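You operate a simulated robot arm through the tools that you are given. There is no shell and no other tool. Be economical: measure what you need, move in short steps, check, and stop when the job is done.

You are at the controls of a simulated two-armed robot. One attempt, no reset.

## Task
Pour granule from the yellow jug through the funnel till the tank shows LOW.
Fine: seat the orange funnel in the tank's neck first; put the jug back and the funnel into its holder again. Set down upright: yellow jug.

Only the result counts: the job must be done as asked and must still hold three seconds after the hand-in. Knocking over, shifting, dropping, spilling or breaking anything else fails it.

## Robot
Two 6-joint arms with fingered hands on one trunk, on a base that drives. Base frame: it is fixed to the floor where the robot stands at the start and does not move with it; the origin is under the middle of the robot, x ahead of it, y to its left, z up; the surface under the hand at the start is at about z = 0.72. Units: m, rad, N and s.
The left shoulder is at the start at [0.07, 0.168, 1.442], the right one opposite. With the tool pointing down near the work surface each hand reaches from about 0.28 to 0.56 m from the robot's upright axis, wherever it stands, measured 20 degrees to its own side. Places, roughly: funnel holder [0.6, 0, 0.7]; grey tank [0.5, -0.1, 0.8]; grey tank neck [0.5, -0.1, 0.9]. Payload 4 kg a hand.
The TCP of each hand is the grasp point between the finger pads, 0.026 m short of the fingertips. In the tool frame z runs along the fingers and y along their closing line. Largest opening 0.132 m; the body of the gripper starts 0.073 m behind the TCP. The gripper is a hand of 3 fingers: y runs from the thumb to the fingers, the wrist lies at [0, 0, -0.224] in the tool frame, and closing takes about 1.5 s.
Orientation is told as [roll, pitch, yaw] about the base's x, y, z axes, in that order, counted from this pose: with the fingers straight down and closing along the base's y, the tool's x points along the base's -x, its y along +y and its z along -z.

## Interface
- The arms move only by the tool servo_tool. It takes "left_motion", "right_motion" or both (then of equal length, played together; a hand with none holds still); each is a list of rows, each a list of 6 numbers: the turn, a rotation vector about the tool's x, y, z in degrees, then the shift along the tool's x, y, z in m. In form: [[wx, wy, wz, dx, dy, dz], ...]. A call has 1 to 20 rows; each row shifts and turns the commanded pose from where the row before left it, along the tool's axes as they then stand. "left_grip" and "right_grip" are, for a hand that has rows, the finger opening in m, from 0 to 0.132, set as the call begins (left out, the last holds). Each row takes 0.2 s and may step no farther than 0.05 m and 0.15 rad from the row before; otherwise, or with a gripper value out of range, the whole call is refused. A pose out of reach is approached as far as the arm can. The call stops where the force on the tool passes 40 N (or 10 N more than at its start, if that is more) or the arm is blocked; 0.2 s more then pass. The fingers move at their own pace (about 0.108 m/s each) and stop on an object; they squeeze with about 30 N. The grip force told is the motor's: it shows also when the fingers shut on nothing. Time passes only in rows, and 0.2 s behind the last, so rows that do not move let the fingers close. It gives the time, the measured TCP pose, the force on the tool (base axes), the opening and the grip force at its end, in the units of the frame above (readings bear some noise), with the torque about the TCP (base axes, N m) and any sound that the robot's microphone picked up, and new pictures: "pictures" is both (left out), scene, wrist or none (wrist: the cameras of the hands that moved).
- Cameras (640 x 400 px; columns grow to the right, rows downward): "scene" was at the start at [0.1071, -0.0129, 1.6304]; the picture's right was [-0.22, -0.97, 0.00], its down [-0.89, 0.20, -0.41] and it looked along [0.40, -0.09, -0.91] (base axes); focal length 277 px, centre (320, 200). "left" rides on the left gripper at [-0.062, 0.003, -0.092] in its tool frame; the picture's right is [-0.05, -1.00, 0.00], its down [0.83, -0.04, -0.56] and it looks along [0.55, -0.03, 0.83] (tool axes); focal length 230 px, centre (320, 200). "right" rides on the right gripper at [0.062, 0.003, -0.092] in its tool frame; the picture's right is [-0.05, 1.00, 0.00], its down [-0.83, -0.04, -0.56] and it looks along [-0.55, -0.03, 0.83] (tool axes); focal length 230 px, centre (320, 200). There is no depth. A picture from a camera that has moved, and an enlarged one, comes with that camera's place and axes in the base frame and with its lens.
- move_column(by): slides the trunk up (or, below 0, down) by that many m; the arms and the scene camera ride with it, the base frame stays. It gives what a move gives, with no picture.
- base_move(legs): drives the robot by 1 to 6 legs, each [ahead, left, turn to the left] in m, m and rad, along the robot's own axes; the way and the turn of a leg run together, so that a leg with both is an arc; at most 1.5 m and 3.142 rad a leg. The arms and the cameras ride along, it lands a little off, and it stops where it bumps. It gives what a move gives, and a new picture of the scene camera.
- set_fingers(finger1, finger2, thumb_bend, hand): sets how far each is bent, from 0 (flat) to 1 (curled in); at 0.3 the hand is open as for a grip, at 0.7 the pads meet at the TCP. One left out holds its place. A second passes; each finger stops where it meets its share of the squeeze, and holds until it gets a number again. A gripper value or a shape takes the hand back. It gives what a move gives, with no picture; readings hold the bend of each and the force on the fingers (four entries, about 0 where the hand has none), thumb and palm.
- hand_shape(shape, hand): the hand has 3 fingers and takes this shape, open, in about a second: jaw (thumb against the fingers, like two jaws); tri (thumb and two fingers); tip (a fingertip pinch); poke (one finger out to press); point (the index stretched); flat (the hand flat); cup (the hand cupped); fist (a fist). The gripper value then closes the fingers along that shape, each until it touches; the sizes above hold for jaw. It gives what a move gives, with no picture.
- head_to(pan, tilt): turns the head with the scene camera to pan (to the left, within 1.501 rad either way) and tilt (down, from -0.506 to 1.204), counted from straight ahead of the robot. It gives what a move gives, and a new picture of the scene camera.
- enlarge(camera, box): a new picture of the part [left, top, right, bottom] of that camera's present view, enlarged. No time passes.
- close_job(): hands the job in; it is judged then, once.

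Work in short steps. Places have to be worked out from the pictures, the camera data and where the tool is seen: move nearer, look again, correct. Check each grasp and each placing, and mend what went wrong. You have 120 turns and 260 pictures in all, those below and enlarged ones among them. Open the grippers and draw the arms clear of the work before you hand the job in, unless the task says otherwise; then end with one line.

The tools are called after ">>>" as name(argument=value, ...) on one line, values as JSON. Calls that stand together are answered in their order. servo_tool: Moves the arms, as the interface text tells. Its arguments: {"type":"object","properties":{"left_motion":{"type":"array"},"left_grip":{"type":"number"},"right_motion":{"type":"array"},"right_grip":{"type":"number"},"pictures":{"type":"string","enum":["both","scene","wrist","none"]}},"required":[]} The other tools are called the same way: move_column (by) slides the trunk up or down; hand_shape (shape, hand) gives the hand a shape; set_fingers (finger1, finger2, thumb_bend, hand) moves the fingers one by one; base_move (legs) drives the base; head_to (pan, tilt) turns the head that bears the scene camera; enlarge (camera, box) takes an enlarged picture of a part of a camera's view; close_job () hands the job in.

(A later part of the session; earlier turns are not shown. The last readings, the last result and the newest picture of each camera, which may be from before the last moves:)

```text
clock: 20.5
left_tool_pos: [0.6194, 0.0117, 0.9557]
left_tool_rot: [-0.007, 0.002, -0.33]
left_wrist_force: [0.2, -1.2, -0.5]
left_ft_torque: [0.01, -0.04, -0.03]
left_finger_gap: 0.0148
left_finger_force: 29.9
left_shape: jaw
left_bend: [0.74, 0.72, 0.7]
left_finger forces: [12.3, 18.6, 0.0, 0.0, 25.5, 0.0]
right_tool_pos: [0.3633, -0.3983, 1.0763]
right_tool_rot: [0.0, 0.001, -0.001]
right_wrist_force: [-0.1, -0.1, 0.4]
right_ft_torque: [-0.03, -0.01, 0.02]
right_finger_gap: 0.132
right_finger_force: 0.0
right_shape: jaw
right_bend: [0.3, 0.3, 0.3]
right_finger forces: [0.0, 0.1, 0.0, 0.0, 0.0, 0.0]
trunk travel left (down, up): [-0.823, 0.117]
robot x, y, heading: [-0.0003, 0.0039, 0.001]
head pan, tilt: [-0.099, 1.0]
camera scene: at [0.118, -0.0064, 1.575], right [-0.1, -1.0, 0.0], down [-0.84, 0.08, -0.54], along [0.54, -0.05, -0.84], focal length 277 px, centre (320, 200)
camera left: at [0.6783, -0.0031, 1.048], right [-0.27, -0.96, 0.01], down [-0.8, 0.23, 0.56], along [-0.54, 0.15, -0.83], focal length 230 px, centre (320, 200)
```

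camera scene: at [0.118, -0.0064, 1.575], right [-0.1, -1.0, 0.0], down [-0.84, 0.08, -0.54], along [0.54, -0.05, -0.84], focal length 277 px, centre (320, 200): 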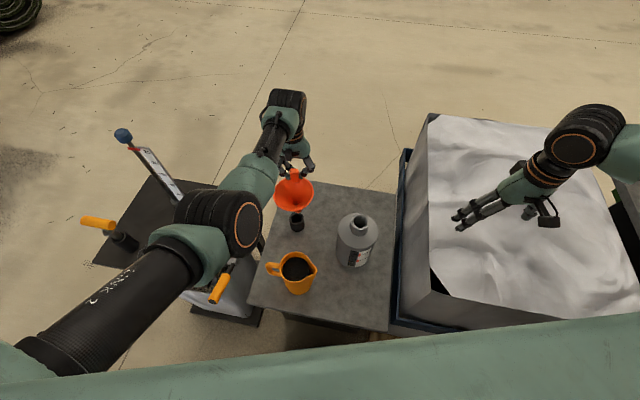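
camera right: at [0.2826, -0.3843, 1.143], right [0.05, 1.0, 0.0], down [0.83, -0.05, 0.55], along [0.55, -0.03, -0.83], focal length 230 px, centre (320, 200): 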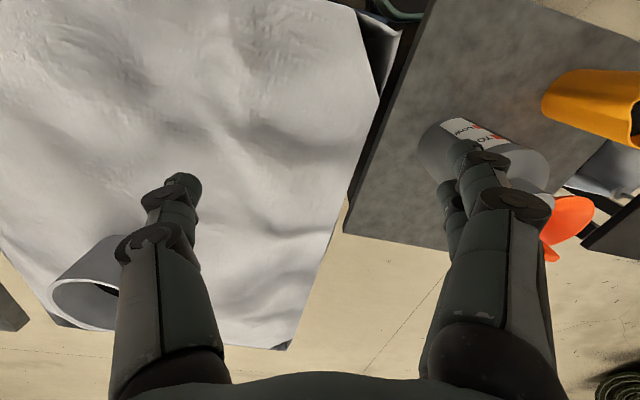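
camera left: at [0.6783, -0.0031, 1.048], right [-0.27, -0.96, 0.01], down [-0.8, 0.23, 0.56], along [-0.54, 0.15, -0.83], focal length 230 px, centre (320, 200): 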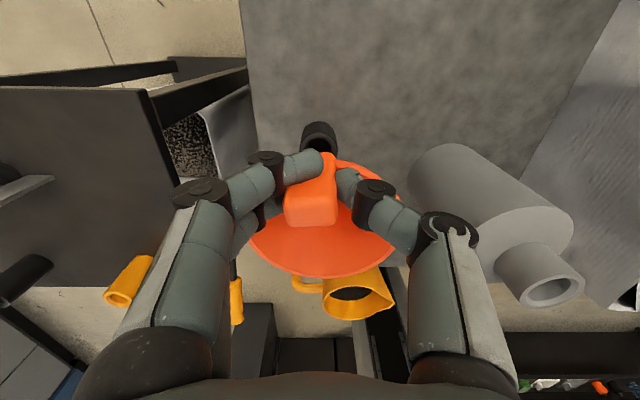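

The funnel is out and level. I'll zoom in to measure the holder, spout and neck.

>>> enlarge(camera="scene", box=[260, 160, 400, 290])

>>> enlarge(camera="left", box=[230, 100, 600, 330])

```text
3.08 times, centred on (330, 225) of scene
camera zoom: at [0.118, -0.0064, 1.575], right [-0.1, -1.0, 0.0], down [-0.84, 0.08, -0.54], along [0.54, -0.05, -0.84], focal length 852 px, centre (289, 123)
```

zoom: 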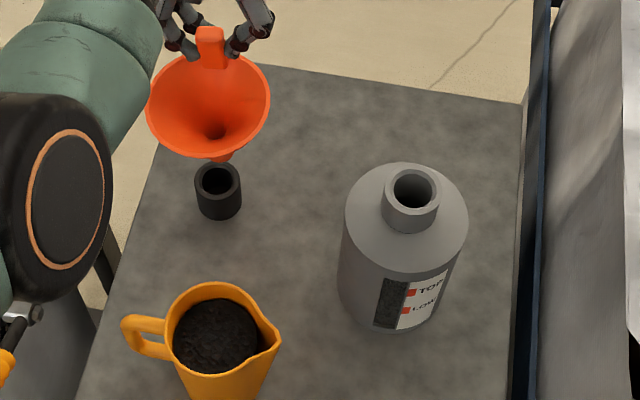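

```text
1.73 times, centred on (415, 215) of left
camera zoom: at [0.6783, -0.0031, 1.048], right [-0.27, -0.96, 0.01], down [-0.8, 0.23, 0.56], along [-0.54, 0.15, -0.83], focal length 398 px, centre (156, 174)
```

zoom: 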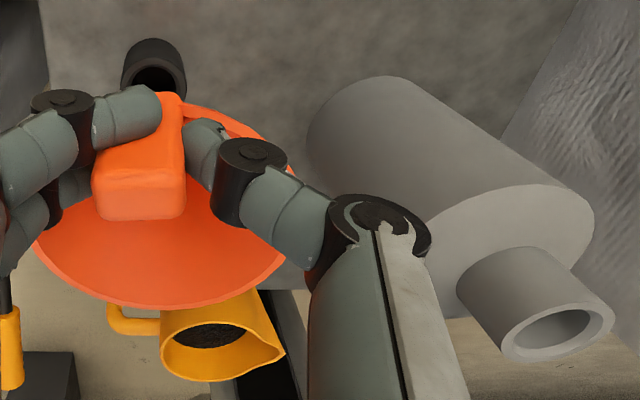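

Neck ≈ (0.457,-0.146,0.928), and the funnel axis sits about (-0.046,+0.017) from the TCP. I'll raise the trunk, then carry the funnel toward a spot above the neck.

>>> move_column(by=0.115)

>>> servo_tool(left_motion=[[0, 0, 0, 0, 0, -0.015], [0, 0, 0, 0.0088, -0.034, 0], [0, 0, 0, 0.0088, -0.034, 0], [0, 0, 0, 0.0088, -0.034, 0], [0, 0, 0, 0.0088, -0.034, 0], [0, 0, 0, 0.0088, -0.034, 0], [0, 0, 0, 0.0088, -0.034, 0], [0, 0, 0, 0, 0, 0], [0, 0, 0, 0, 0, 0]])

```text
clock: 22.0
left_tool_pos: [0.6198, 0.0112, 1.0718]
left_tool_rot: [-0.007, 0.004, -0.33]
left_wrist_force: [-0.5, -0.2, -0.7]
left_ft_torque: [-0.04, -0.05, 0.01]
left_finger_gap: 0.0149
left_finger_force: 30.1
left_shape: jaw
left_bend: [0.74, 0.72, 0.7]
left_finger forces: [12.4, 18.7, 0.0, 0.0, 25.5, 0.0]
right_tool_pos: [0.3645, -0.3987, 1.1907]
right_tool_rot: [0.0, 0.003, 0.0]
right_wrist_force: [0.0, -0.3, -0.3]
right_ft_torque: [0.0, 0.01, 0.02]
right_finger_gap: 0.1319
right_finger_force: 0.1
right_shape: jaw
right_bend: [0.3, 0.3, 0.3]
right_finger forces: [0.1, 0.0, 0.0, 0.0, 0.0, 0.0]
trunk travel left (down, up): [-0.938, 0.002]
robot x, y, heading: [-0.0023, -0.0019, 0.001]
head pan, tilt: [-0.099, 1.0]
```

```text
clock: 24.0
left_tool_pos: [0.6143, -0.0187, 1.0582]
left_tool_rot: [-0.013, 0.002, -0.339]
left_wrist_force: [-0.5, -0.2, -1.8]
left_ft_torque: [0.02, -0.06, 0.0]
left_finger_gap: 0.0147
left_finger_force: 29.2
left_shape: jaw
left_bend: [0.74, 0.71, 0.71]
left_finger forces: [12.9, 19.1, 0.1, 0.1, 25.2, 0.0]
left hand out of reach, approached as far as the arm can: row 2, 3, 4, 5, 6, 7
right_tool_pos: [0.3642, -0.3983, 1.1898]
right_tool_rot: [0.001, 0.0, 0.0]
right_wrist_force: [-0.7, -0.4, 0.1]
right_ft_torque: [-0.02, 0.01, -0.02]
right_finger_gap: 0.1318
right_finger_force: 0.2
right_shape: jaw
right_bend: [0.3, 0.3, 0.3]
right_finger forces: [0.0, 0.0, 0.1, 0.0, 0.0, 0.1]
trunk travel left (down, up): [-0.938, 0.002]
robot x, y, heading: [-0.0004, -0.0027, 0.001]
head pan, tilt: [-0.099, 1.0]
camera scene: at [0.1185, -0.0066, 1.69], right [-0.1, -1.0, 0.0], down [-0.84, 0.08, -0.54], along [0.54, -0.05, -0.84], focal length 277 px, centre (320, 200)
camera left: at [0.6734, -0.0341, 1.1497], right [-0.28, -0.96, 0.01], down [-0.79, 0.24, 0.56], along [-0.54, 0.15, -0.83], focal length 230 px, centre (320, 200)
```

scene: 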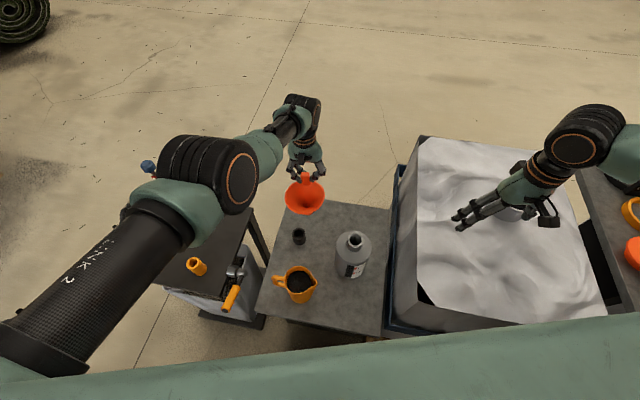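
left: 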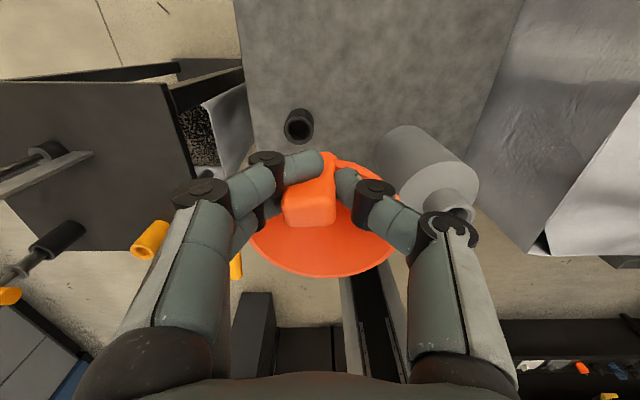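

The arm stalled partway on that path, so I'll back the commanded pose up to the last reachable point and test from there.

>>> servo_tool(left_motion=[[0, 0, 0, -0.0088, 0.034, 0], [0, 0, 0, -0.0088, 0.034, 0], [0, 0, 0, -0.0088, 0.034, 0], [0, 0, 0, -0.0088, 0.034, 0], [0, 0, 0, -0.0088, 0.034, 0.0], [0, 0, 0, 0, 0.034, 0.005], [0, 0, 0, 0.012, 0, 0], [0, 0, 0, 0.01, 0, 0], [0, 0, 0, 0, 0, 0]], pictures="none")

```text
clock: 26.0
left_tool_pos: [0.6687, 0.1681, 1.0591]
left_tool_rot: [-0.015, 0.002, -0.339]
left_wrist_force: [-0.7, -0.7, -2.1]
left_ft_torque: [-0.03, -0.06, -0.01]
left_finger_gap: 0.0144
left_finger_force: 30.0
left_shape: jaw
left_bend: [0.74, 0.71, 0.71]
left_finger forces: [12.5, 19.2, 0.0, 0.1, 25.1, 0.0]
left hand out of reach, approached as far as the arm can: row 1, 2, 3, 4, 5, 6, 7, 8
right_tool_pos: [0.364, -0.3994, 1.1907]
right_tool_rot: [-0.001, 0.0, 0.0]
right_wrist_force: [-1.0, -0.5, 0.4]
right_ft_torque: [-0.01, 0.02, 0.05]
right_finger_gap: 0.1322
right_finger_force: 0.1
right_shape: jaw
right_bend: [0.3, 0.3, 0.3]
right_finger forces: [0.0, 0.0, 0.0, 0.0, 0.1, 0.1]
trunk travel left (down, up): [-0.938, 0.002]
robot x, y, heading: [0.0012, -0.0007, -0.001]
head pan, tilt: [-0.099, 1.0]
```

The commanded pose re-anchors, and z seems capped near 1.06 at this extension. I'll come back in with z lower and x closer.

>>> servo_tool(left_motion=[[0, 0, 0, 0.01, 0, 0.015], [0, 0, 0, 0.01, 0, 0.015], [0, 0, 0, 0.004, -0.029, 0], [0, 0, 0, 0.004, -0.029, 0], [0, 0, 0, 0.004, -0.029, 0], [0, 0, 0, 0.004, -0.029, 0], [0, 0, 0, 0.004, -0.029, 0.0], [0, 0, 0, 0.004, -0.029, 0], [0, 0, 0, 0.004, -0.029, 0], [0, 0, 0, 0.004, -0.029, 0], [0, 0, 0, 0, 0, 0]], pictures="none")

```text
clock: 28.4
left_tool_pos: [0.594, -0.0188, 1.0119]
left_tool_rot: [-0.014, 0.002, -0.337]
left_wrist_force: [0.6, -0.5, -1.7]
left_ft_torque: [-0.01, -0.05, 0.02]
left_finger_gap: 0.0146
left_finger_force: 30.1
left_shape: jaw
left_bend: [0.74, 0.71, 0.71]
left_finger forces: [11.6, 19.0, 0.0, 0.1, 25.0, 0.0]
left hand out of reach, approached as far as the arm can: row 1, 3, 4, 5, 6, 7, 8, 10
right_tool_pos: [0.3643, -0.3984, 1.1898]
right_tool_rot: [0.001, 0.0, 0.0]
right_wrist_force: [0.7, -0.5, 0.8]
right_ft_torque: [0.01, 0.0, 0.0]
right_finger_gap: 0.132
right_finger_force: 0.1
right_shape: jaw
right_bend: [0.3, 0.3, 0.3]
right_finger forces: [0.0, 0.0, 0.0, 0.0, 0.1, 0.0]
trunk travel left (down, up): [-0.938, 0.002]
robot x, y, heading: [0.0006, -0.0006, 0.002]
head pan, tilt: [-0.099, 1.0]
```

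>>> servo_tool(left_motion=[[0, 0, 0, 0.02, -0.007, 0], [0, 0, 0, 0.02, -0.007, 0], [0, 0, 0, 0.02, -0.007, 0], [0, 0, 0, 0.02, -0.02, 0], [0, 0, 0, 0.01, -0.02, 0], [0, 0, 0, 0, 0, 0]], pictures="none")

```text
clock: 29.8
left_tool_pos: [0.5762, -0.0161, 0.9752]
left_tool_rot: [-0.011, 0.001, -0.334]
left_wrist_force: [-0.6, 0.0, -0.4]
left_ft_torque: [-0.02, -0.04, 0.01]
left_finger_gap: 0.014
left_finger_force: 29.4
left_shape: jaw
left_bend: [0.74, 0.71, 0.71]
left_finger forces: [11.6, 19.2, 0.0, 0.0, 25.0, 0.0]
left hand out of reach, approached as far as the arm can: row 1, 2, 3, 4, 5
right_tool_pos: [0.3629, -0.3994, 1.1916]
right_tool_rot: [0.001, 0.001, 0.001]
right_wrist_force: [-0.3, -0.2, -0.4]
right_ft_torque: [0.0, 0.01, 0.0]
right_finger_gap: 0.132
right_finger_force: 0.0
right_shape: jaw
right_bend: [0.3, 0.3, 0.3]
right_finger forces: [0.1, 0.1, 0.1, 0.1, 0.0, 0.0]
trunk travel left (down, up): [-0.938, 0.002]
robot x, y, heading: [0.0016, -0.0014, -0.001]
head pan, tilt: [-0.099, 1.0]
```

Readings suggest the arm is stuck at a constant shoulder–wrist distance of about 0.608, i.e. nearly straight. I'll look at its configuration.

>>> servo_tool(left_motion=[[0, 0, 0, 0, 0, 0]], pictures="scene")

>>> enlarge(camera="right", box=[0, 0, 640, 400])

```text
clock: 30.2
left_tool_pos: [0.5763, -0.0167, 0.9746]
left_tool_rot: [-0.012, 0.002, -0.334]
left_wrist_force: [-1.0, -0.3, -0.8]
left_ft_torque: [0.01, -0.05, 0.0]
left_finger_gap: 0.0143
left_finger_force: 29.7
left_shape: jaw
left_bend: [0.74, 0.71, 0.71]
left_finger forces: [11.8, 19.2, 0.1, 0.1, 25.0, 0.1]
right_tool_pos: [0.3632, -0.3988, 1.1912]
right_tool_rot: [0.0, 0.0, 0.0]
right_wrist_force: [0.3, 0.0, -0.6]
right_ft_torque: [0.0, -0.01, 0.03]
right_finger_gap: 0.1319
right_finger_force: 0.0
right_shape: jaw
right_bend: [0.3, 0.3, 0.3]
right_finger forces: [0.0, 0.0, 0.0, 0.0, 0.1, 0.0]
trunk travel left (down, up): [-0.938, 0.002]
robot x, y, heading: [-0.0018, 0.0028, 0.001]
head pan, tilt: [-0.099, 1.0]
camera scene: at [0.1184, -0.0065, 1.69], right [-0.1, -1.0, 0.0], down [-0.84, 0.08, -0.54], along [0.54, -0.05, -0.84], focal length 277 px, centre (320, 200)
```

scene: 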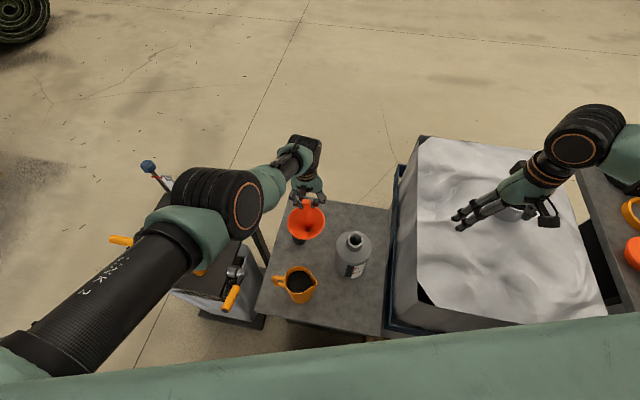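

```text
1.00 times, centred on (320, 200) of right (not enlarged: the box is as wide or as high as the picture)
camera zoom: at [0.3026, -0.3957, 1.2829], right [0.05, 1.0, 0.0], down [0.83, -0.04, 0.55], along [0.55, -0.03, -0.83], focal length 230 px, centre (320, 200)
```

zoom: 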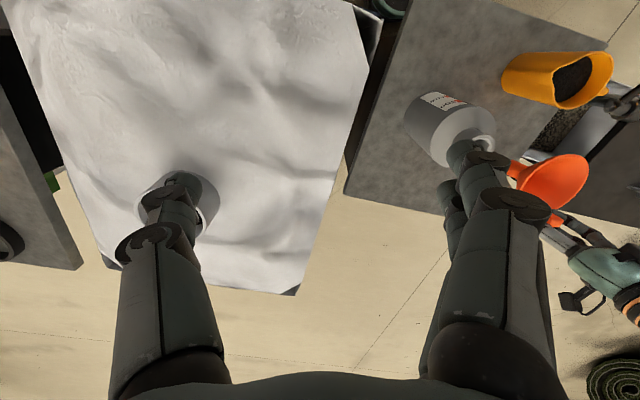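

The near-limit appeared when I yawed the hand to −19°, so hand yaw is probably what binds. I'll rotate back toward yaw 0 and lift, checking whether the "out of reach" flags vanish.

>>> servo_tool(left_motion=[[0, 0, -6.3, 0, 0, 0], [0, 0, -6.3, 0, 0, 0], [0, 0, -6.3, 0, 0, 0], [0, 0, 0, 0, 0, -0.02], [0, 0, 0, 0, 0, -0.02], [0, 0, 0, 0, 0, 0]], pictures="none")

```text
clock: 31.6
left_tool_pos: [0.5914, -0.0189, 1.0089]
left_tool_rot: [-0.013, 0.007, -0.009]
left_wrist_force: [-1.1, -0.5, -1.2]
left_ft_torque: [0.0, -0.05, -0.02]
left_finger_gap: 0.0144
left_finger_force: 29.3
left_shape: jaw
left_bend: [0.74, 0.71, 0.71]
left_finger forces: [11.8, 19.3, 0.0, 0.0, 25.0, 0.0]
left hand out of reach, approached as far as the arm can: row 4, 5
right_tool_pos: [0.3637, -0.3984, 1.1904]
right_tool_rot: [0.0, 0.0, 0.0]
right_wrist_force: [0.7, -0.5, 0.6]
right_ft_torque: [0.0, 0.0, 0.01]
right_finger_gap: 0.132
right_finger_force: 0.0
right_shape: jaw
right_bend: [0.3, 0.3, 0.3]
right_finger forces: [0.0, 0.1, 0.0, 0.0, 0.0, 0.1]
trunk travel left (down, up): [-0.938, 0.002]
robot x, y, heading: [0.0006, -0.0036, -0.0]
head pan, tilt: [-0.099, 1.0]
```

Yaw isn't the limit. I think the elbow slipped through straight into its short wrong-side range. I'll stretch the arm out beyond full reach, then pull back in to fold it the right way.

>>> servo_tool(left_motion=[[0, 0, 0, -0.03, 0, 0], [0, 0, 0, -0.03, 0, 0], [0, 0, 0, -0.03, 0, 0], [0, 0, 0, -0.02, 0, 0], [0, 0, 0, 0, 0, 0]], pictures="none")

>>> servo_tool(left_motion=[[0, 0, 0, 0.03, 0, 0], [0, 0, 0, 0.03, 0, 0], [0, 0, 0, 0.03, 0, 0], [0, 0, 0, 0.03, 0, 0], [0, 0, 0, 0, 0, 0]], pictures="scene")

```text
clock: 32.8
left_tool_pos: [0.6124, 0.0068, 1.0207]
left_tool_rot: [-0.01, 0.006, -0.007]
left_wrist_force: [0.1, -0.3, -0.6]
left_ft_torque: [0.0, -0.03, 0.01]
left_finger_gap: 0.0139
left_finger_force: 29.9
left_shape: jaw
left_bend: [0.74, 0.71, 0.71]
left_finger forces: [11.7, 19.3, 0.0, 0.0, 24.9, 0.0]
left hand out of reach, approached as far as the arm can: row 1, 2, 3, 4
right_tool_pos: [0.3639, -0.399, 1.1915]
right_tool_rot: [-0.001, -0.001, 0.001]
right_wrist_force: [0.0, 0.1, -0.6]
right_ft_torque: [0.01, 0.0, -0.03]
right_finger_gap: 0.1318
right_finger_force: 0.1
right_shape: jaw
right_bend: [0.3, 0.3, 0.3]
right_finger forces: [0.0, 0.0, 0.0, 0.0, 0.1, 0.0]
trunk travel left (down, up): [-0.938, 0.002]
robot x, y, heading: [0.0018, -0.0012, 0.002]
head pan, tilt: [-0.099, 1.0]
```

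```text
clock: 34.0
left_tool_pos: [0.5789, -0.0166, 0.979]
left_tool_rot: [-0.007, 0.005, -0.005]
left_wrist_force: [-0.8, -0.2, -1.4]
left_ft_torque: [0.02, -0.04, -0.04]
left_finger_gap: 0.0142
left_finger_force: 30.2
left_shape: jaw
left_bend: [0.74, 0.71, 0.71]
left_finger forces: [11.8, 19.3, 0.0, 0.0, 24.8, 0.0]
left hand out of reach, approached as far as the arm can: row 1, 2, 3, 4
right_tool_pos: [0.3636, -0.3986, 1.1903]
right_tool_rot: [0.0, 0.001, 0.001]
right_wrist_force: [-0.5, 0.2, -0.1]
right_ft_torque: [0.04, 0.03, -0.03]
right_finger_gap: 0.132
right_finger_force: 0.1
right_shape: jaw
right_bend: [0.3, 0.3, 0.3]
right_finger forces: [0.1, 0.1, 0.0, 0.0, 0.0, 0.0]
trunk travel left (down, up): [-0.938, 0.002]
robot x, y, heading: [-0.0033, 0.0009, 0.003]
head pan, tilt: [-0.099, 1.0]
camera scene: at [0.1182, -0.007, 1.69], right [-0.1, -1.0, 0.0], down [-0.84, 0.08, -0.54], along [0.54, -0.05, -0.84], focal length 277 px, centre (320, 200)
```

scene: 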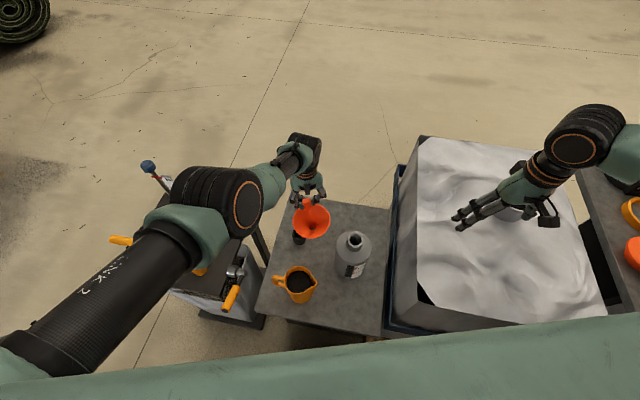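

Fitting the points shows they all lie on one full-extension sphere, so the IK is stuck at the straight-arm singularity. I'll command a pull straight toward the shoulder to break out of it.

>>> servo_tool(left_motion=[[0, 0, 0, 0.036, 0.018, -0.02], [0, 0, 0, 0.036, 0.018, -0.02], [0, 0, 0, 0.036, 0.018, -0.02], [0, 0, 0, 0, 0, 0]], pictures="none")

```text
clock: 35.0
left_tool_pos: [0.5776, -0.0174, 0.9769]
left_tool_rot: [-0.01, 0.006, -0.005]
left_wrist_force: [-0.7, -0.1, -0.3]
left_ft_torque: [0.04, -0.03, 0.01]
left_finger_gap: 0.014
left_finger_force: 30.8
left_shape: jaw
left_bend: [0.74, 0.71, 0.71]
left_finger forces: [11.8, 19.4, 0.0, 0.0, 24.8, 0.0]
left hand out of reach, approached as far as the arm can: row 1, 2, 3
right_tool_pos: [0.3633, -0.3968, 1.1916]
right_tool_rot: [0.0, -0.001, 0.001]
right_wrist_force: [0.1, -0.2, 0.4]
right_ft_torque: [-0.01, -0.01, 0.0]
right_finger_gap: 0.132
right_finger_force: 0.0
right_shape: jaw
right_bend: [0.3, 0.3, 0.3]
right_finger forces: [0.0, 0.0, 0.0, 0.0, 0.0, 0.0]
trunk travel left (down, up): [-0.938, 0.002]
robot x, y, heading: [0.0011, 0.003, 0.002]
head pan, tilt: [-0.099, 1.0]
```

Radially stuck, which confirms the singularity. The earlier escape came from a quick upward move, so I'll repeat that with some sideways motion.

>>> servo_tool(left_motion=[[0, 0, 0, 0, 0.03, -0.03], [0, 0, 0, 0, 0.03, -0.03], [0, 0, 0, 0.01, 0.03, -0.03], [0, 0, 0, 0.02, 0.03, -0.02], [0, 0, 0, 0.03, 0.02, 0], [0, 0, 0, 0.03, 0.02, 0], [0, 0, 0, 0, 0, 0]], pictures="none")

```text
clock: 36.6
left_tool_pos: [0.6389, 0.0924, 1.0242]
left_tool_rot: [-0.009, 0.008, -0.01]
left_wrist_force: [0.4, -0.2, -0.7]
left_ft_torque: [0.02, -0.05, 0.01]
left_finger_gap: 0.0141
left_finger_force: 29.9
left_shape: jaw
left_bend: [0.74, 0.71, 0.71]
left_finger forces: [11.9, 19.5, 0.1, 0.0, 24.7, 0.1]
left hand out of reach, approached as far as the arm can: row 1, 2, 3, 4, 5, 6
right_tool_pos: [0.3627, -0.398, 1.1908]
right_tool_rot: [0.0, 0.0, 0.0]
right_wrist_force: [0.4, 0.3, -0.6]
right_ft_torque: [-0.02, -0.02, 0.01]
right_finger_gap: 0.1319
right_finger_force: 0.0
right_shape: jaw
right_bend: [0.3, 0.3, 0.3]
right_finger forces: [0.0, 0.1, 0.0, 0.1, 0.0, 0.0]
trunk travel left (down, up): [-0.938, 0.002]
robot x, y, heading: [-0.001, 0.0001, -0.002]
head pan, tilt: [-0.099, 1.0]
```

>>> servo_tool(left_motion=[[0, 0, 0, 0, 0.02, 0.02], [0, 0, 0, 0.005, 0.02, 0.02], [0, 0, 0, 0.005, 0.02, 0.02], [0, 0, 0, 0.005, 0.02, 0.02], [0, 0, 0, 0.005, 0, 0], [0, 0, 0, 0.005, 0, 0], [0, 0, 0, 0, 0, 0]], pictures="none")

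```text
clock: 38.2
left_tool_pos: [0.6156, 0.1729, 0.9457]
left_tool_rot: [-0.01, 0.006, -0.008]
left_wrist_force: [0.0, 0.4, -1.4]
left_ft_torque: [0.0, -0.05, -0.01]
left_finger_gap: 0.0139
left_finger_force: 29.9
left_shape: jaw
left_bend: [0.74, 0.71, 0.71]
left_finger forces: [11.8, 19.5, 0.0, 0.1, 24.6, 0.0]
left hand out of reach, approached as far as the arm can: row 3, 6
right_tool_pos: [0.3641, -0.3978, 1.191]
right_tool_rot: [0.0, -0.001, 0.001]
right_wrist_force: [-0.4, 0.4, -0.1]
right_ft_torque: [-0.01, 0.0, -0.02]
right_finger_gap: 0.1318
right_finger_force: 0.1
right_shape: jaw
right_bend: [0.3, 0.3, 0.3]
right_finger forces: [0.0, 0.0, 0.0, 0.0, 0.1, 0.0]
trunk travel left (down, up): [-0.938, 0.002]
robot x, y, heading: [-0.0031, 0.0031, 0.004]
head pan, tilt: [-0.099, 1.0]
```

Still exactly on the limit sphere. I'll hold an inward target over many rows so the solver has repeated chances to bend the elbow.

>>> servo_tool(left_motion=[[0, 0, 0, 0.02, 0.002, -0.01], [0, 0, 0, 0.02, 0.002, -0.01], [0, 0, 0, 0.02, 0.002, -0.01], [0, 0, 0, 0.02, 0.002, -0.01], [0, 0, 0, 0, 0, 0], [0, 0, 0, 0, 0, 0], [0, 0, 0, 0, 0, 0], [0, 0, 0, 0, 0, 0], [0, 0, 0, 0, 0, 0], [0, 0, 0, 0, 0, 0], [0, 0, 0, 0, 0, 0], [0, 0, 0, 0, 0, 0], [0, 0, 0, 0, 0, 0], [0, 0, 0, 0, 0, 0]], pictures="none")

```text
clock: 41.2
left_tool_pos: [0.6143, 0.1733, 0.9453]
left_tool_rot: [-0.011, 0.005, -0.01]
left_wrist_force: [0.2, 0.1, -0.5]
left_ft_torque: [0.05, -0.03, 0.03]
left_finger_gap: 0.0139
left_finger_force: 29.8
left_shape: jaw
left_bend: [0.74, 0.71, 0.71]
left_finger forces: [11.8, 19.6, 0.0, 0.0, 24.6, 0.0]
left hand out of reach, approached as far as the arm can: row 1, 2, 3, 4
right_tool_pos: [0.3639, -0.399, 1.1908]
right_tool_rot: [0.0, 0.0, 0.001]
right_wrist_force: [0.7, 0.5, 0.2]
right_ft_torque: [-0.02, 0.0, -0.02]
right_finger_gap: 0.1322
right_finger_force: 0.1
right_shape: jaw
right_bend: [0.3, 0.3, 0.3]
right_finger forces: [0.1, 0.0, 0.0, 0.0, 0.0, 0.0]
trunk travel left (down, up): [-0.938, 0.002]
robot x, y, heading: [-0.0008, -0.0026, 0.002]
head pan, tilt: [-0.099, 1.0]
```

Each row re-anchors, so the escape has to happen within one row. I'll combine a larger inward step with tool tilts back and forth.

>>> servo_tool(left_motion=[[8, 0, 0, 0.035, 0.005, -0.02], [-8, 0, 0, 0.035, 0.005, -0.02], [0, 8, 0, 0.035, 0.005, -0.02], [0, -8, 0, 0.035, 0.005, -0.02], [0, 0, 0, 0, 0, 0]], pictures="none")

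```text
clock: 42.4
left_tool_pos: [0.6171, 0.1895, 0.9488]
left_tool_rot: [-0.011, 0.008, -0.007]
left_wrist_force: [0.1, -0.1, -1.1]
left_ft_torque: [-0.01, -0.04, 0.01]
left_finger_gap: 0.0138
left_finger_force: 30.1
left_shape: jaw
left_bend: [0.74, 0.71, 0.71]
left_finger forces: [11.3, 19.5, 0.0, 0.1, 24.5, 0.1]
left hand out of reach, approached as far as the arm can: row 1, 2, 3, 4
right_tool_pos: [0.3647, -0.3989, 1.1908]
right_tool_rot: [-0.001, 0.0, 0.002]
right_wrist_force: [0.2, -0.6, 0.4]
right_ft_torque: [0.0, 0.0, 0.0]
right_finger_gap: 0.1319
right_finger_force: 0.0
right_shape: jaw
right_bend: [0.3, 0.3, 0.3]
right_finger forces: [0.0, 0.0, 0.1, 0.0, 0.1, 0.0]
trunk travel left (down, up): [-0.938, 0.002]
robot x, y, heading: [-0.0003, 0.0029, -0.001]
head pan, tilt: [-0.099, 1.0]
```

Still on the sphere. The earlier escape happened while both arms were commanded together, so I'll try that combination with an inward and upward pull.

>>> servo_tool(left_motion=[[0, 0, 0, 0, 0, -0.045], [0, 0, 0, 0, 0, -0.045], [0, 0, 0, 0.0, 0, -0.045], [0, 0, 0, 0.045, 0, 0], [0, 0, 0, 0.045, 0, 0], [0, 0, 0, 0, 0, 0]], right_motion=[[0, 0, 0, 0, -0.02, -0.02], [0, 0, 0, 0, -0.02, -0.02], [0, 0, 0, 0, -0.02, 0], [0, 0, 0, 0, 0, 0], [0, 0, 0, 0, 0, 0], [0, 0, 0, 0, 0, 0]], pictures="scene")

```text
clock: 43.8
left_tool_pos: [0.6602, 0.1838, 1.0371]
left_tool_rot: [-0.012, 0.008, -0.008]
left_wrist_force: [-0.3, -0.3, -1.0]
left_ft_torque: [0.0, -0.05, -0.05]
left_finger_gap: 0.0137
left_finger_force: 30.0
left_shape: jaw
left_bend: [0.74, 0.71, 0.71]
left_finger forces: [11.6, 19.8, 0.1, 0.1, 24.5, 0.0]
left hand out of reach, approached as far as the arm can: row 1, 2, 3, 4, 5
right_tool_pos: [0.3798, -0.409, 1.2106]
right_tool_rot: [0.001, 0.0, 0.0]
right_wrist_force: [-0.3, -0.1, 0.6]
right_ft_torque: [-0.01, -0.01, -0.01]
right_finger_gap: 0.1315
right_finger_force: 0.0
right_shape: jaw
right_bend: [0.3, 0.3, 0.3]
right_finger forces: [0.0, 0.0, 0.0, 0.0, 0.1, 0.1]
right hand out of reach, approached as far as the arm can: row 1, 2, 3
trunk travel left (down, up): [-0.938, 0.002]
robot x, y, heading: [0.0037, 0.0006, -0.002]
head pan, tilt: [-0.099, 1.0]
camera scene: at [0.1185, -0.0069, 1.69], right [-0.1, -1.0, 0.0], down [-0.84, 0.08, -0.54], along [0.54, -0.05, -0.84], focal length 277 px, centre (320, 200)
```

scene: 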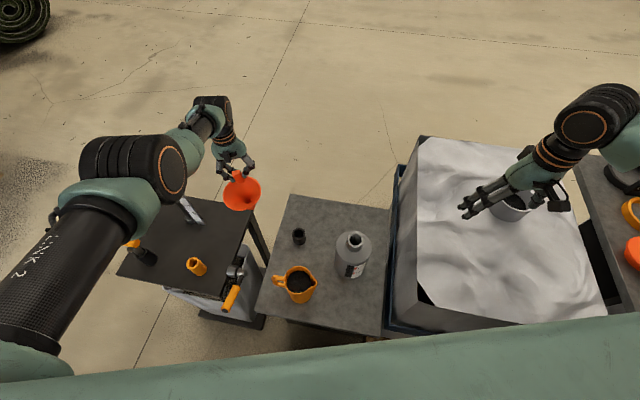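

The start picture had the elbow clearly bent; now it's straight. A tangential downward move should recruit the elbow joint itself, so I'll try down with some inward motion.

>>> servo_tool(left_motion=[[0, 0, 0, 0.02, 0, 0.03], [0, 0, 0, 0.02, 0, 0.03], [0, 0, 0, 0.02, 0, 0.03], [0, 0, 0, 0, 0, 0]], pictures="none")

```text
clock: 44.8
left_tool_pos: [0.6096, 0.1836, 0.9353]
left_tool_rot: [-0.01, 0.006, -0.009]
left_wrist_force: [0.8, 0.1, -0.3]
left_ft_torque: [0.02, -0.06, 0.0]
left_finger_gap: 0.0139
left_finger_force: 29.8
left_shape: jaw
left_bend: [0.74, 0.71, 0.71]
left_finger forces: [11.6, 19.9, 0.0, 0.0, 24.3, 0.0]
left hand out of reach, approached as far as the arm can: row 1, 2, 3
right_tool_pos: [0.3788, -0.4096, 1.2119]
right_tool_rot: [-0.001, 0.001, 0.001]
right_wrist_force: [0.8, -0.3, 0.7]
right_ft_torque: [0.0, 0.01, -0.04]
right_finger_gap: 0.1319
right_finger_force: 0.0
right_shape: jaw
right_bend: [0.3, 0.3, 0.3]
right_finger forces: [0.0, 0.0, 0.1, 0.0, 0.0, 0.0]
trunk travel left (down, up): [-0.938, 0.002]
robot x, y, heading: [-0.0041, 0.0003, -0.004]
head pan, tilt: [-0.099, 1.0]
```

Next test: a strong −y tangential step together with a strong inward one, a combination I haven't tried.

>>> servo_tool(left_motion=[[0, 0, 0, 0.03, -0.035, -0.015], [0, 0, 0, 0.03, -0.035, -0.015], [0, 0, 0, 0.03, -0.035, -0.015], [0, 0, 0, 0, 0, 0]], pictures="none")

```text
clock: 45.8
left_tool_pos: [0.5852, 0.0602, 0.9405]
left_tool_rot: [-0.011, 0.007, -0.007]
left_wrist_force: [-0.4, -0.2, -1.0]
left_ft_torque: [0.02, 0.02, -0.02]
left_finger_gap: 0.0137
left_finger_force: 29.7
left_shape: jaw
left_bend: [0.74, 0.71, 0.71]
left_finger forces: [11.1, 19.9, 0.0, 0.0, 24.4, 0.0]
left hand out of reach, approached as far as the arm can: row 1, 2, 3
right_tool_pos: [0.3796, -0.4087, 1.2117]
right_tool_rot: [0.0, 0.0, 0.0]
right_wrist_force: [0.5, 0.3, 1.0]
right_ft_torque: [0.01, 0.01, 0.01]
right_finger_gap: 0.1318
right_finger_force: 0.0
right_shape: jaw
right_bend: [0.3, 0.3, 0.3]
right_finger forces: [0.1, 0.0, 0.1, 0.0, 0.0, 0.0]
trunk travel left (down, up): [-0.938, 0.002]
robot x, y, heading: [0.0001, -0.0046, -0.008]
head pan, tilt: [-0.099, 1.0]
```

New insight: one joint limit keeps the left hand at y ≳ −0.02 when straight, so the robot must shift right to work at the tank. Away from that limit, a +y tangential step with inward motion should flex the elbow, so I'll try that.

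>>> servo_tool(left_motion=[[0, 0, 0, 0.02, 0.045, 0.0], [0, 0, 0, 0.02, 0.045, -0.0], [0, 0, 0, 0.045, 0.0, -0.02], [0, 0, 0, 0.045, 0, -0.02], [0, 0, 0, 0, 0, 0]], pictures="none")

```text
clock: 47.0
left_tool_pos: [0.5808, 0.1298, 0.9035]
left_tool_rot: [-0.013, 0.005, -0.008]
left_wrist_force: [0.3, 0.8, -1.1]
left_ft_torque: [-0.01, -0.06, -0.02]
left_finger_gap: 0.0136
left_finger_force: 30.1
left_shape: jaw
left_bend: [0.74, 0.71, 0.71]
left_finger forces: [10.9, 20.0, 0.1, 0.0, 24.2, 0.1]
left hand out of reach, approached as far as the arm can: row 1, 2, 3, 4
right_tool_pos: [0.3805, -0.4079, 1.2119]
right_tool_rot: [0.0, 0.002, 0.0]
right_wrist_force: [0.0, 0.1, 0.2]
right_ft_torque: [-0.02, 0.04, 0.02]
right_finger_gap: 0.1318
right_finger_force: 0.1
right_shape: jaw
right_bend: [0.3, 0.3, 0.3]
right_finger forces: [0.0, 0.1, 0.0, 0.0, 0.0, 0.0]
trunk travel left (down, up): [-0.938, 0.002]
robot x, y, heading: [0.0022, 0.0019, -0.001]
head pan, tilt: [-0.099, 1.0]
```

Still stuck. I'll reproduce the exact state of the earlier escape (yaw −19°, x≈0.60, y≈0.035) and then move quickly straight up.

>>> servo_tool(left_motion=[[0, 0, 6.3, -0.006, -0.032, -0.024], [0, 0, 6.3, -0.01, -0.03, -0.024], [0, 0, 6.3, -0.015, -0.03, -0.024], [0, 0, 0, 0, 0, -0.03], [0, 0, 0, 0, 0, -0.03], [0, 0, 0, 0, 0, -0.03], [0, 0, 0, 0.01, 0, -0.03], [0, 0, 0, 0.01, 0, 0], [0, 0, 0, 0, 0, 0]], pictures="none")

```text
clock: 49.0
left_tool_pos: [0.6372, 0.0216, 1.0755]
left_tool_rot: [-0.012, 0.002, -0.339]
left_wrist_force: [0.4, -0.5, -0.5]
left_ft_torque: [0.01, -0.01, -0.03]
left_finger_gap: 0.0136
left_finger_force: 29.6
left_shape: jaw
left_bend: [0.74, 0.71, 0.71]
left_finger forces: [11.1, 20.0, 0.0, 0.0, 24.1, 0.0]
left hand out of reach, approached as far as the arm can: row 1, 3, 4, 5, 6, 7, 8
right_tool_pos: [0.3797, -0.4083, 1.2102]
right_tool_rot: [0.002, 0.0, -0.001]
right_wrist_force: [-0.7, 0.0, 0.4]
right_ft_torque: [-0.01, 0.0, 0.03]
right_finger_gap: 0.1318
right_finger_force: 0.1
right_shape: jaw
right_bend: [0.3, 0.3, 0.3]
right_finger forces: [0.1, 0.1, 0.0, 0.0, 0.0, 0.0]
trunk travel left (down, up): [-0.938, 0.002]
robot x, y, heading: [-0.0022, -0.0017, 0.007]
head pan, tilt: [-0.099, 1.0]
```

No luck. I'll use the base instead, since the hand is at a good height; it needs about 0.134 m back and 0.185 m right. First I'll check what stands to the robot's right.

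>>> head_to(pan=-1.4, tilt=0.9)

>>> head_to(pan=-0.1, tilt=1.0)

```text
clock: 50.4
left_tool_pos: [0.638, 0.0218, 1.075]
left_tool_rot: [-0.012, 0.004, -0.34]
left_wrist_force: [-0.5, 1.0, -1.2]
left_ft_torque: [-0.05, -0.08, 0.03]
left_finger_gap: 0.0137
left_finger_force: 29.5
left_shape: jaw
left_bend: [0.74, 0.71, 0.71]
left_finger forces: [10.9, 20.1, 0.1, 0.1, 24.2, 0.0]
right_tool_pos: [0.38, -0.4094, 1.211]
right_tool_rot: [-0.001, 0.0, -0.001]
right_wrist_force: [-0.9, -1.0, 0.7]
right_ft_torque: [0.03, 0.01, -0.02]
right_finger_gap: 0.1321
right_finger_force: 0.0
right_shape: jaw
right_bend: [0.3, 0.3, 0.3]
right_finger forces: [0.0, 0.0, 0.0, 0.1, 0.1, 0.1]
trunk travel left (down, up): [-0.938, 0.002]
robot x, y, heading: [-0.003, -0.004, -0.006]
head pan, tilt: [-1.4, 0.901]
camera scene: at [0.062, -0.0741, 1.6972], right [-0.99, -0.17, 0.0], down [-0.13, 0.77, -0.62], along [0.11, -0.61, -0.78], focal length 277 px, centre (320, 200)
```

scene: 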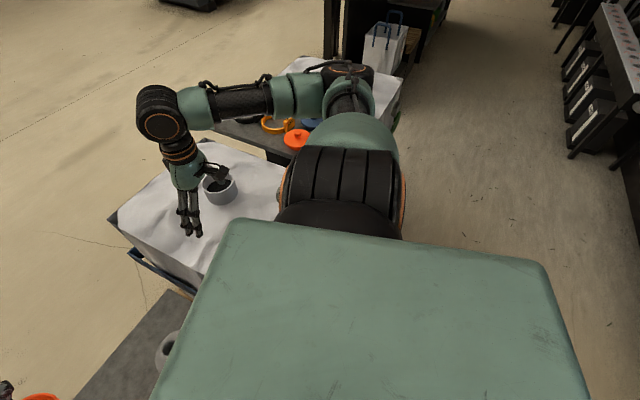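

```text
clock: 51.9
left_tool_pos: [0.6385, 0.0218, 1.0743]
left_tool_rot: [-0.012, 0.003, -0.339]
left_wrist_force: [-0.2, -1.3, -0.1]
left_ft_torque: [0.01, -0.04, 0.0]
left_finger_gap: 0.0139
left_finger_force: 29.7
left_shape: jaw
left_bend: [0.74, 0.71, 0.71]
left_finger forces: [10.9, 20.1, 0.1, 0.1, 24.3, 0.0]
right_tool_pos: [0.3802, -0.4091, 1.2105]
right_tool_rot: [-0.002, 0.0, 0.001]
right_wrist_force: [-0.6, 0.2, -1.1]
right_ft_torque: [-0.01, -0.01, 0.01]
right_finger_gap: 0.1318
right_finger_force: 0.1
right_shape: jaw
right_bend: [0.3, 0.3, 0.3]
right_finger forces: [0.1, 0.0, 0.0, 0.0, 0.1, 0.0]
trunk travel left (down, up): [-0.938, 0.002]
robot x, y, heading: [-0.0013, 0.0017, 0.002]
head pan, tilt: [-0.099, 1.0]
camera scene: at [0.1184, -0.0067, 1.69], right [-0.1, -0.99, 0.0], down [-0.84, 0.08, -0.54], along [0.54, -0.05, -0.84], focal length 277 px, centre (320, 200)
```

scene: 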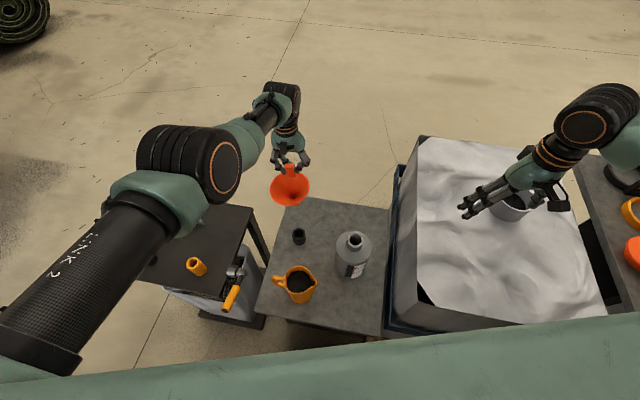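

The aisle behind and to the right looks clear. I'll back up, then shift right, stopping a little short of the neck.

>>> base_move(legs=[[-0.12, 0, 0], [0, -0.12, 0]])

>>> enlarge(camera="scene", box=[230, 120, 390, 260])

>>> enlarge(camera="right", box=[380, 0, 640, 260])

```text
clock: 54.0
left_tool_pos: [0.5177, -0.0948, 1.0771]
left_tool_rot: [-0.015, 0.0, -0.341]
left_wrist_force: [0.7, 0.4, -1.1]
left_ft_torque: [-0.03, -0.06, 0.0]
left_finger_gap: 0.0136
left_finger_force: 30.5
left_shape: jaw
left_bend: [0.74, 0.71, 0.71]
left_finger forces: [11.0, 20.1, 0.1, 0.1, 24.1, 0.0]
right_tool_pos: [0.2576, -0.5245, 1.2129]
right_tool_rot: [-0.003, 0.001, -0.004]
right_wrist_force: [0.1, 1.3, 0.2]
right_ft_torque: [-0.05, 0.01, 0.01]
right_finger_gap: 0.1319
right_finger_force: 0.1
right_shape: jaw
right_bend: [0.3, 0.3, 0.3]
right_finger forces: [0.0, 0.0, 0.0, 0.0, 0.1, 0.0]
trunk travel left (down, up): [-0.938, 0.002]
robot x, y, heading: [-0.1175, -0.1171, -0.001]
head pan, tilt: [-0.099, 1.0]
camera scene: at [-0.002, -0.1178, 1.6902], right [-0.1, -0.99, 0.0], down [-0.84, 0.09, -0.54], along [0.54, -0.06, -0.84], focal length 277 px, centre (320, 200)
```

scene: 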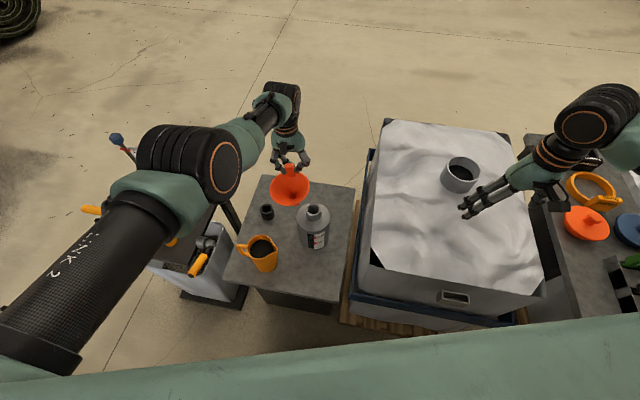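

```text
2.86 times, centred on (310, 190) of scene
camera zoom: at [-0.002, -0.1178, 1.6902], right [-0.1, -0.99, 0.0], down [-0.84, 0.09, -0.54], along [0.54, -0.06, -0.84], focal length 792 px, centre (349, 229)
```

zoom: 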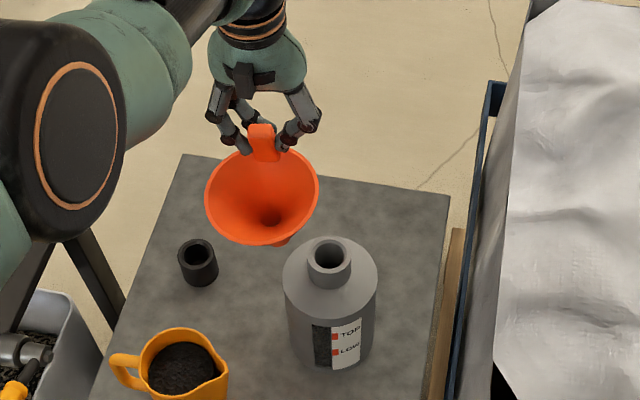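

```text
1.54 times, centred on (510, 130) of right
camera zoom: at [0.1962, -0.5204, 1.3055], right [0.06, 1.0, 0.0], down [0.83, -0.05, 0.56], along [0.55, -0.04, -0.83], focal length 354 px, centre (28, 308)
```

zoom: 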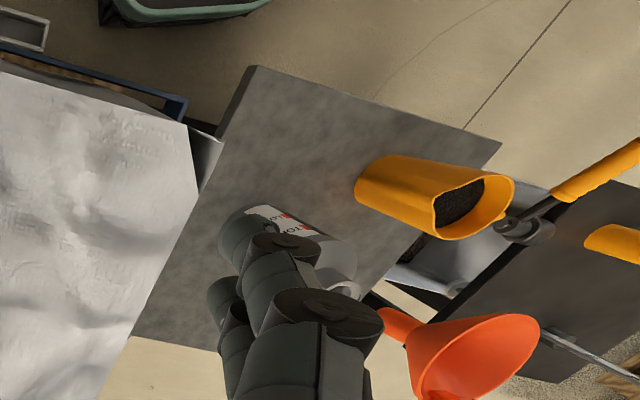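

The side view shows the spout tip about 0.137 below the TCP, so now ≈0.94, too close to the neck at 0.928. I'll raise the hand tangentially before going over it.

>>> servo_tool(left_motion=[[0, 0, 0, -0.006, 0, -0.02], [0, 0, 0, -0.006, 0, -0.02], [0, 0, 0, 0, 0, 0]], pictures="none")

```text
clock: 54.8
left_tool_pos: [0.5304, -0.1034, 1.1145]
left_tool_rot: [-0.01, 0.004, -0.343]
left_wrist_force: [0.2, 0.4, -1.4]
left_ft_torque: [0.03, -0.05, 0.0]
left_finger_gap: 0.0139
left_finger_force: 30.1
left_shape: jaw
left_bend: [0.74, 0.71, 0.71]
left_finger forces: [11.1, 20.2, 0.0, 0.1, 24.1, 0.1]
right_tool_pos: [0.2589, -0.5298, 1.2112]
right_tool_rot: [0.002, -0.001, -0.006]
right_wrist_force: [0.1, -0.3, 0.2]
right_ft_torque: [0.02, 0.0, 0.0]
right_finger_gap: 0.1319
right_finger_force: 0.1
right_shape: jaw
right_bend: [0.3, 0.3, 0.3]
right_finger forces: [0.0, 0.0, 0.1, 0.0, 0.0, 0.0]
trunk travel left (down, up): [-0.938, 0.002]
robot x, y, heading: [-0.1181, -0.1165, -0.007]
head pan, tilt: [-0.099, 1.0]
```

The hand rose without trouble. Now I'll shift the base the remaining amount, about −0.025 in x and −0.058 in y.

>>> base_move(legs=[[-0.025, -0.057, 0]])

>>> enlarge(camera="scene", box=[250, 140, 370, 260])

>>> enlarge(camera="right", box=[400, 0, 640, 240])

>>> enlarge(camera="left", box=[220, 80, 520, 300])

```text
clock: 55.7
left_tool_pos: [0.511, -0.1454, 1.1108]
left_tool_rot: [-0.022, 0.004, -0.341]
left_wrist_force: [0.1, 0.3, -1.3]
left_ft_torque: [-0.02, -0.03, -0.01]
left_finger_gap: 0.0139
left_finger_force: 30.4
left_shape: jaw
left_bend: [0.74, 0.71, 0.71]
left_finger forces: [11.1, 20.2, 0.0, 0.0, 24.0, 0.0]
right_tool_pos: [0.2401, -0.5739, 1.2136]
right_tool_rot: [-0.008, 0.005, -0.005]
right_wrist_force: [0.5, 1.4, 0.4]
right_ft_torque: [-0.06, 0.02, -0.01]
right_finger_gap: 0.1319
right_finger_force: 0.0
right_shape: jaw
right_bend: [0.3, 0.3, 0.3]
right_finger forces: [0.1, 0.0, 0.0, 0.0, 0.0, 0.0]
trunk travel left (down, up): [-0.938, 0.002]
robot x, y, heading: [-0.1384, -0.1739, -0.006]
head pan, tilt: [-0.099, 1.0]
camera scene: at [-0.0181, -0.1651, 1.6895], right [-0.1, -0.99, 0.01], down [-0.84, 0.08, -0.54], along [0.53, -0.06, -0.84], focal length 277 px, centre (320, 200)
```

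scene: 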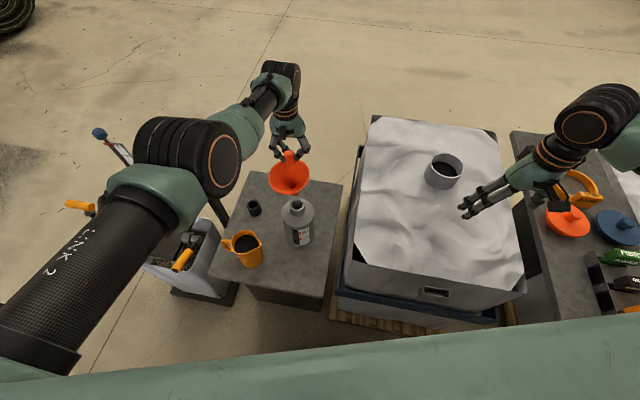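

```text
3.33 times, centred on (310, 200) of scene
camera zoom: at [-0.0181, -0.1651, 1.6895], right [-0.1, -0.99, 0.01], down [-0.84, 0.08, -0.54], along [0.53, -0.06, -0.84], focal length 924 px, centre (353, 200)
```

zoom: 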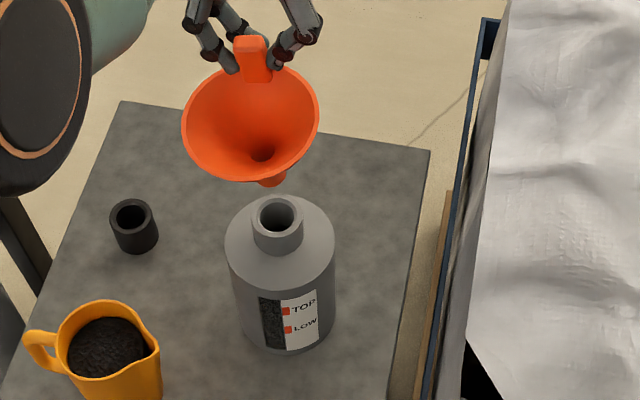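

```text
1.67 times, centred on (520, 120) of right
camera zoom: at [0.1784, -0.5692, 1.3058], right [0.06, 1.0, -0.01], down [0.83, -0.04, 0.55], along [0.55, -0.04, -0.83], focal length 384 px, centre (-13, 333)
```

zoom: 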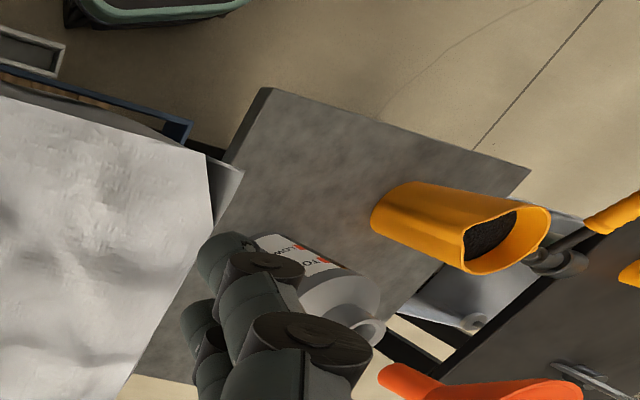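

```text
1.82 times, centred on (370, 190) of left
camera zoom: at [0.5708, -0.1608, 1.204], right [-0.28, -0.96, 0.02], down [-0.79, 0.25, 0.56], along [-0.54, 0.14, -0.83], focal length 418 px, centre (229, 218)
```

zoom: 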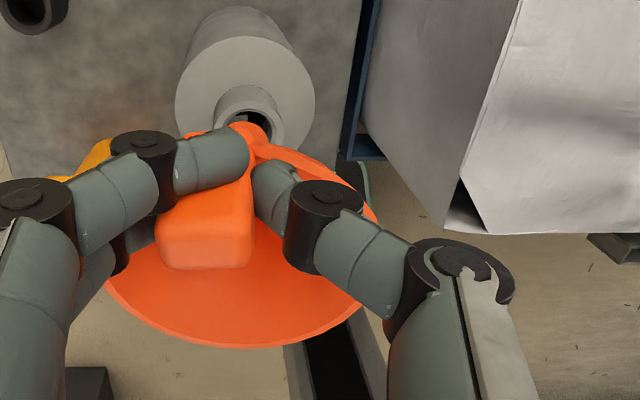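

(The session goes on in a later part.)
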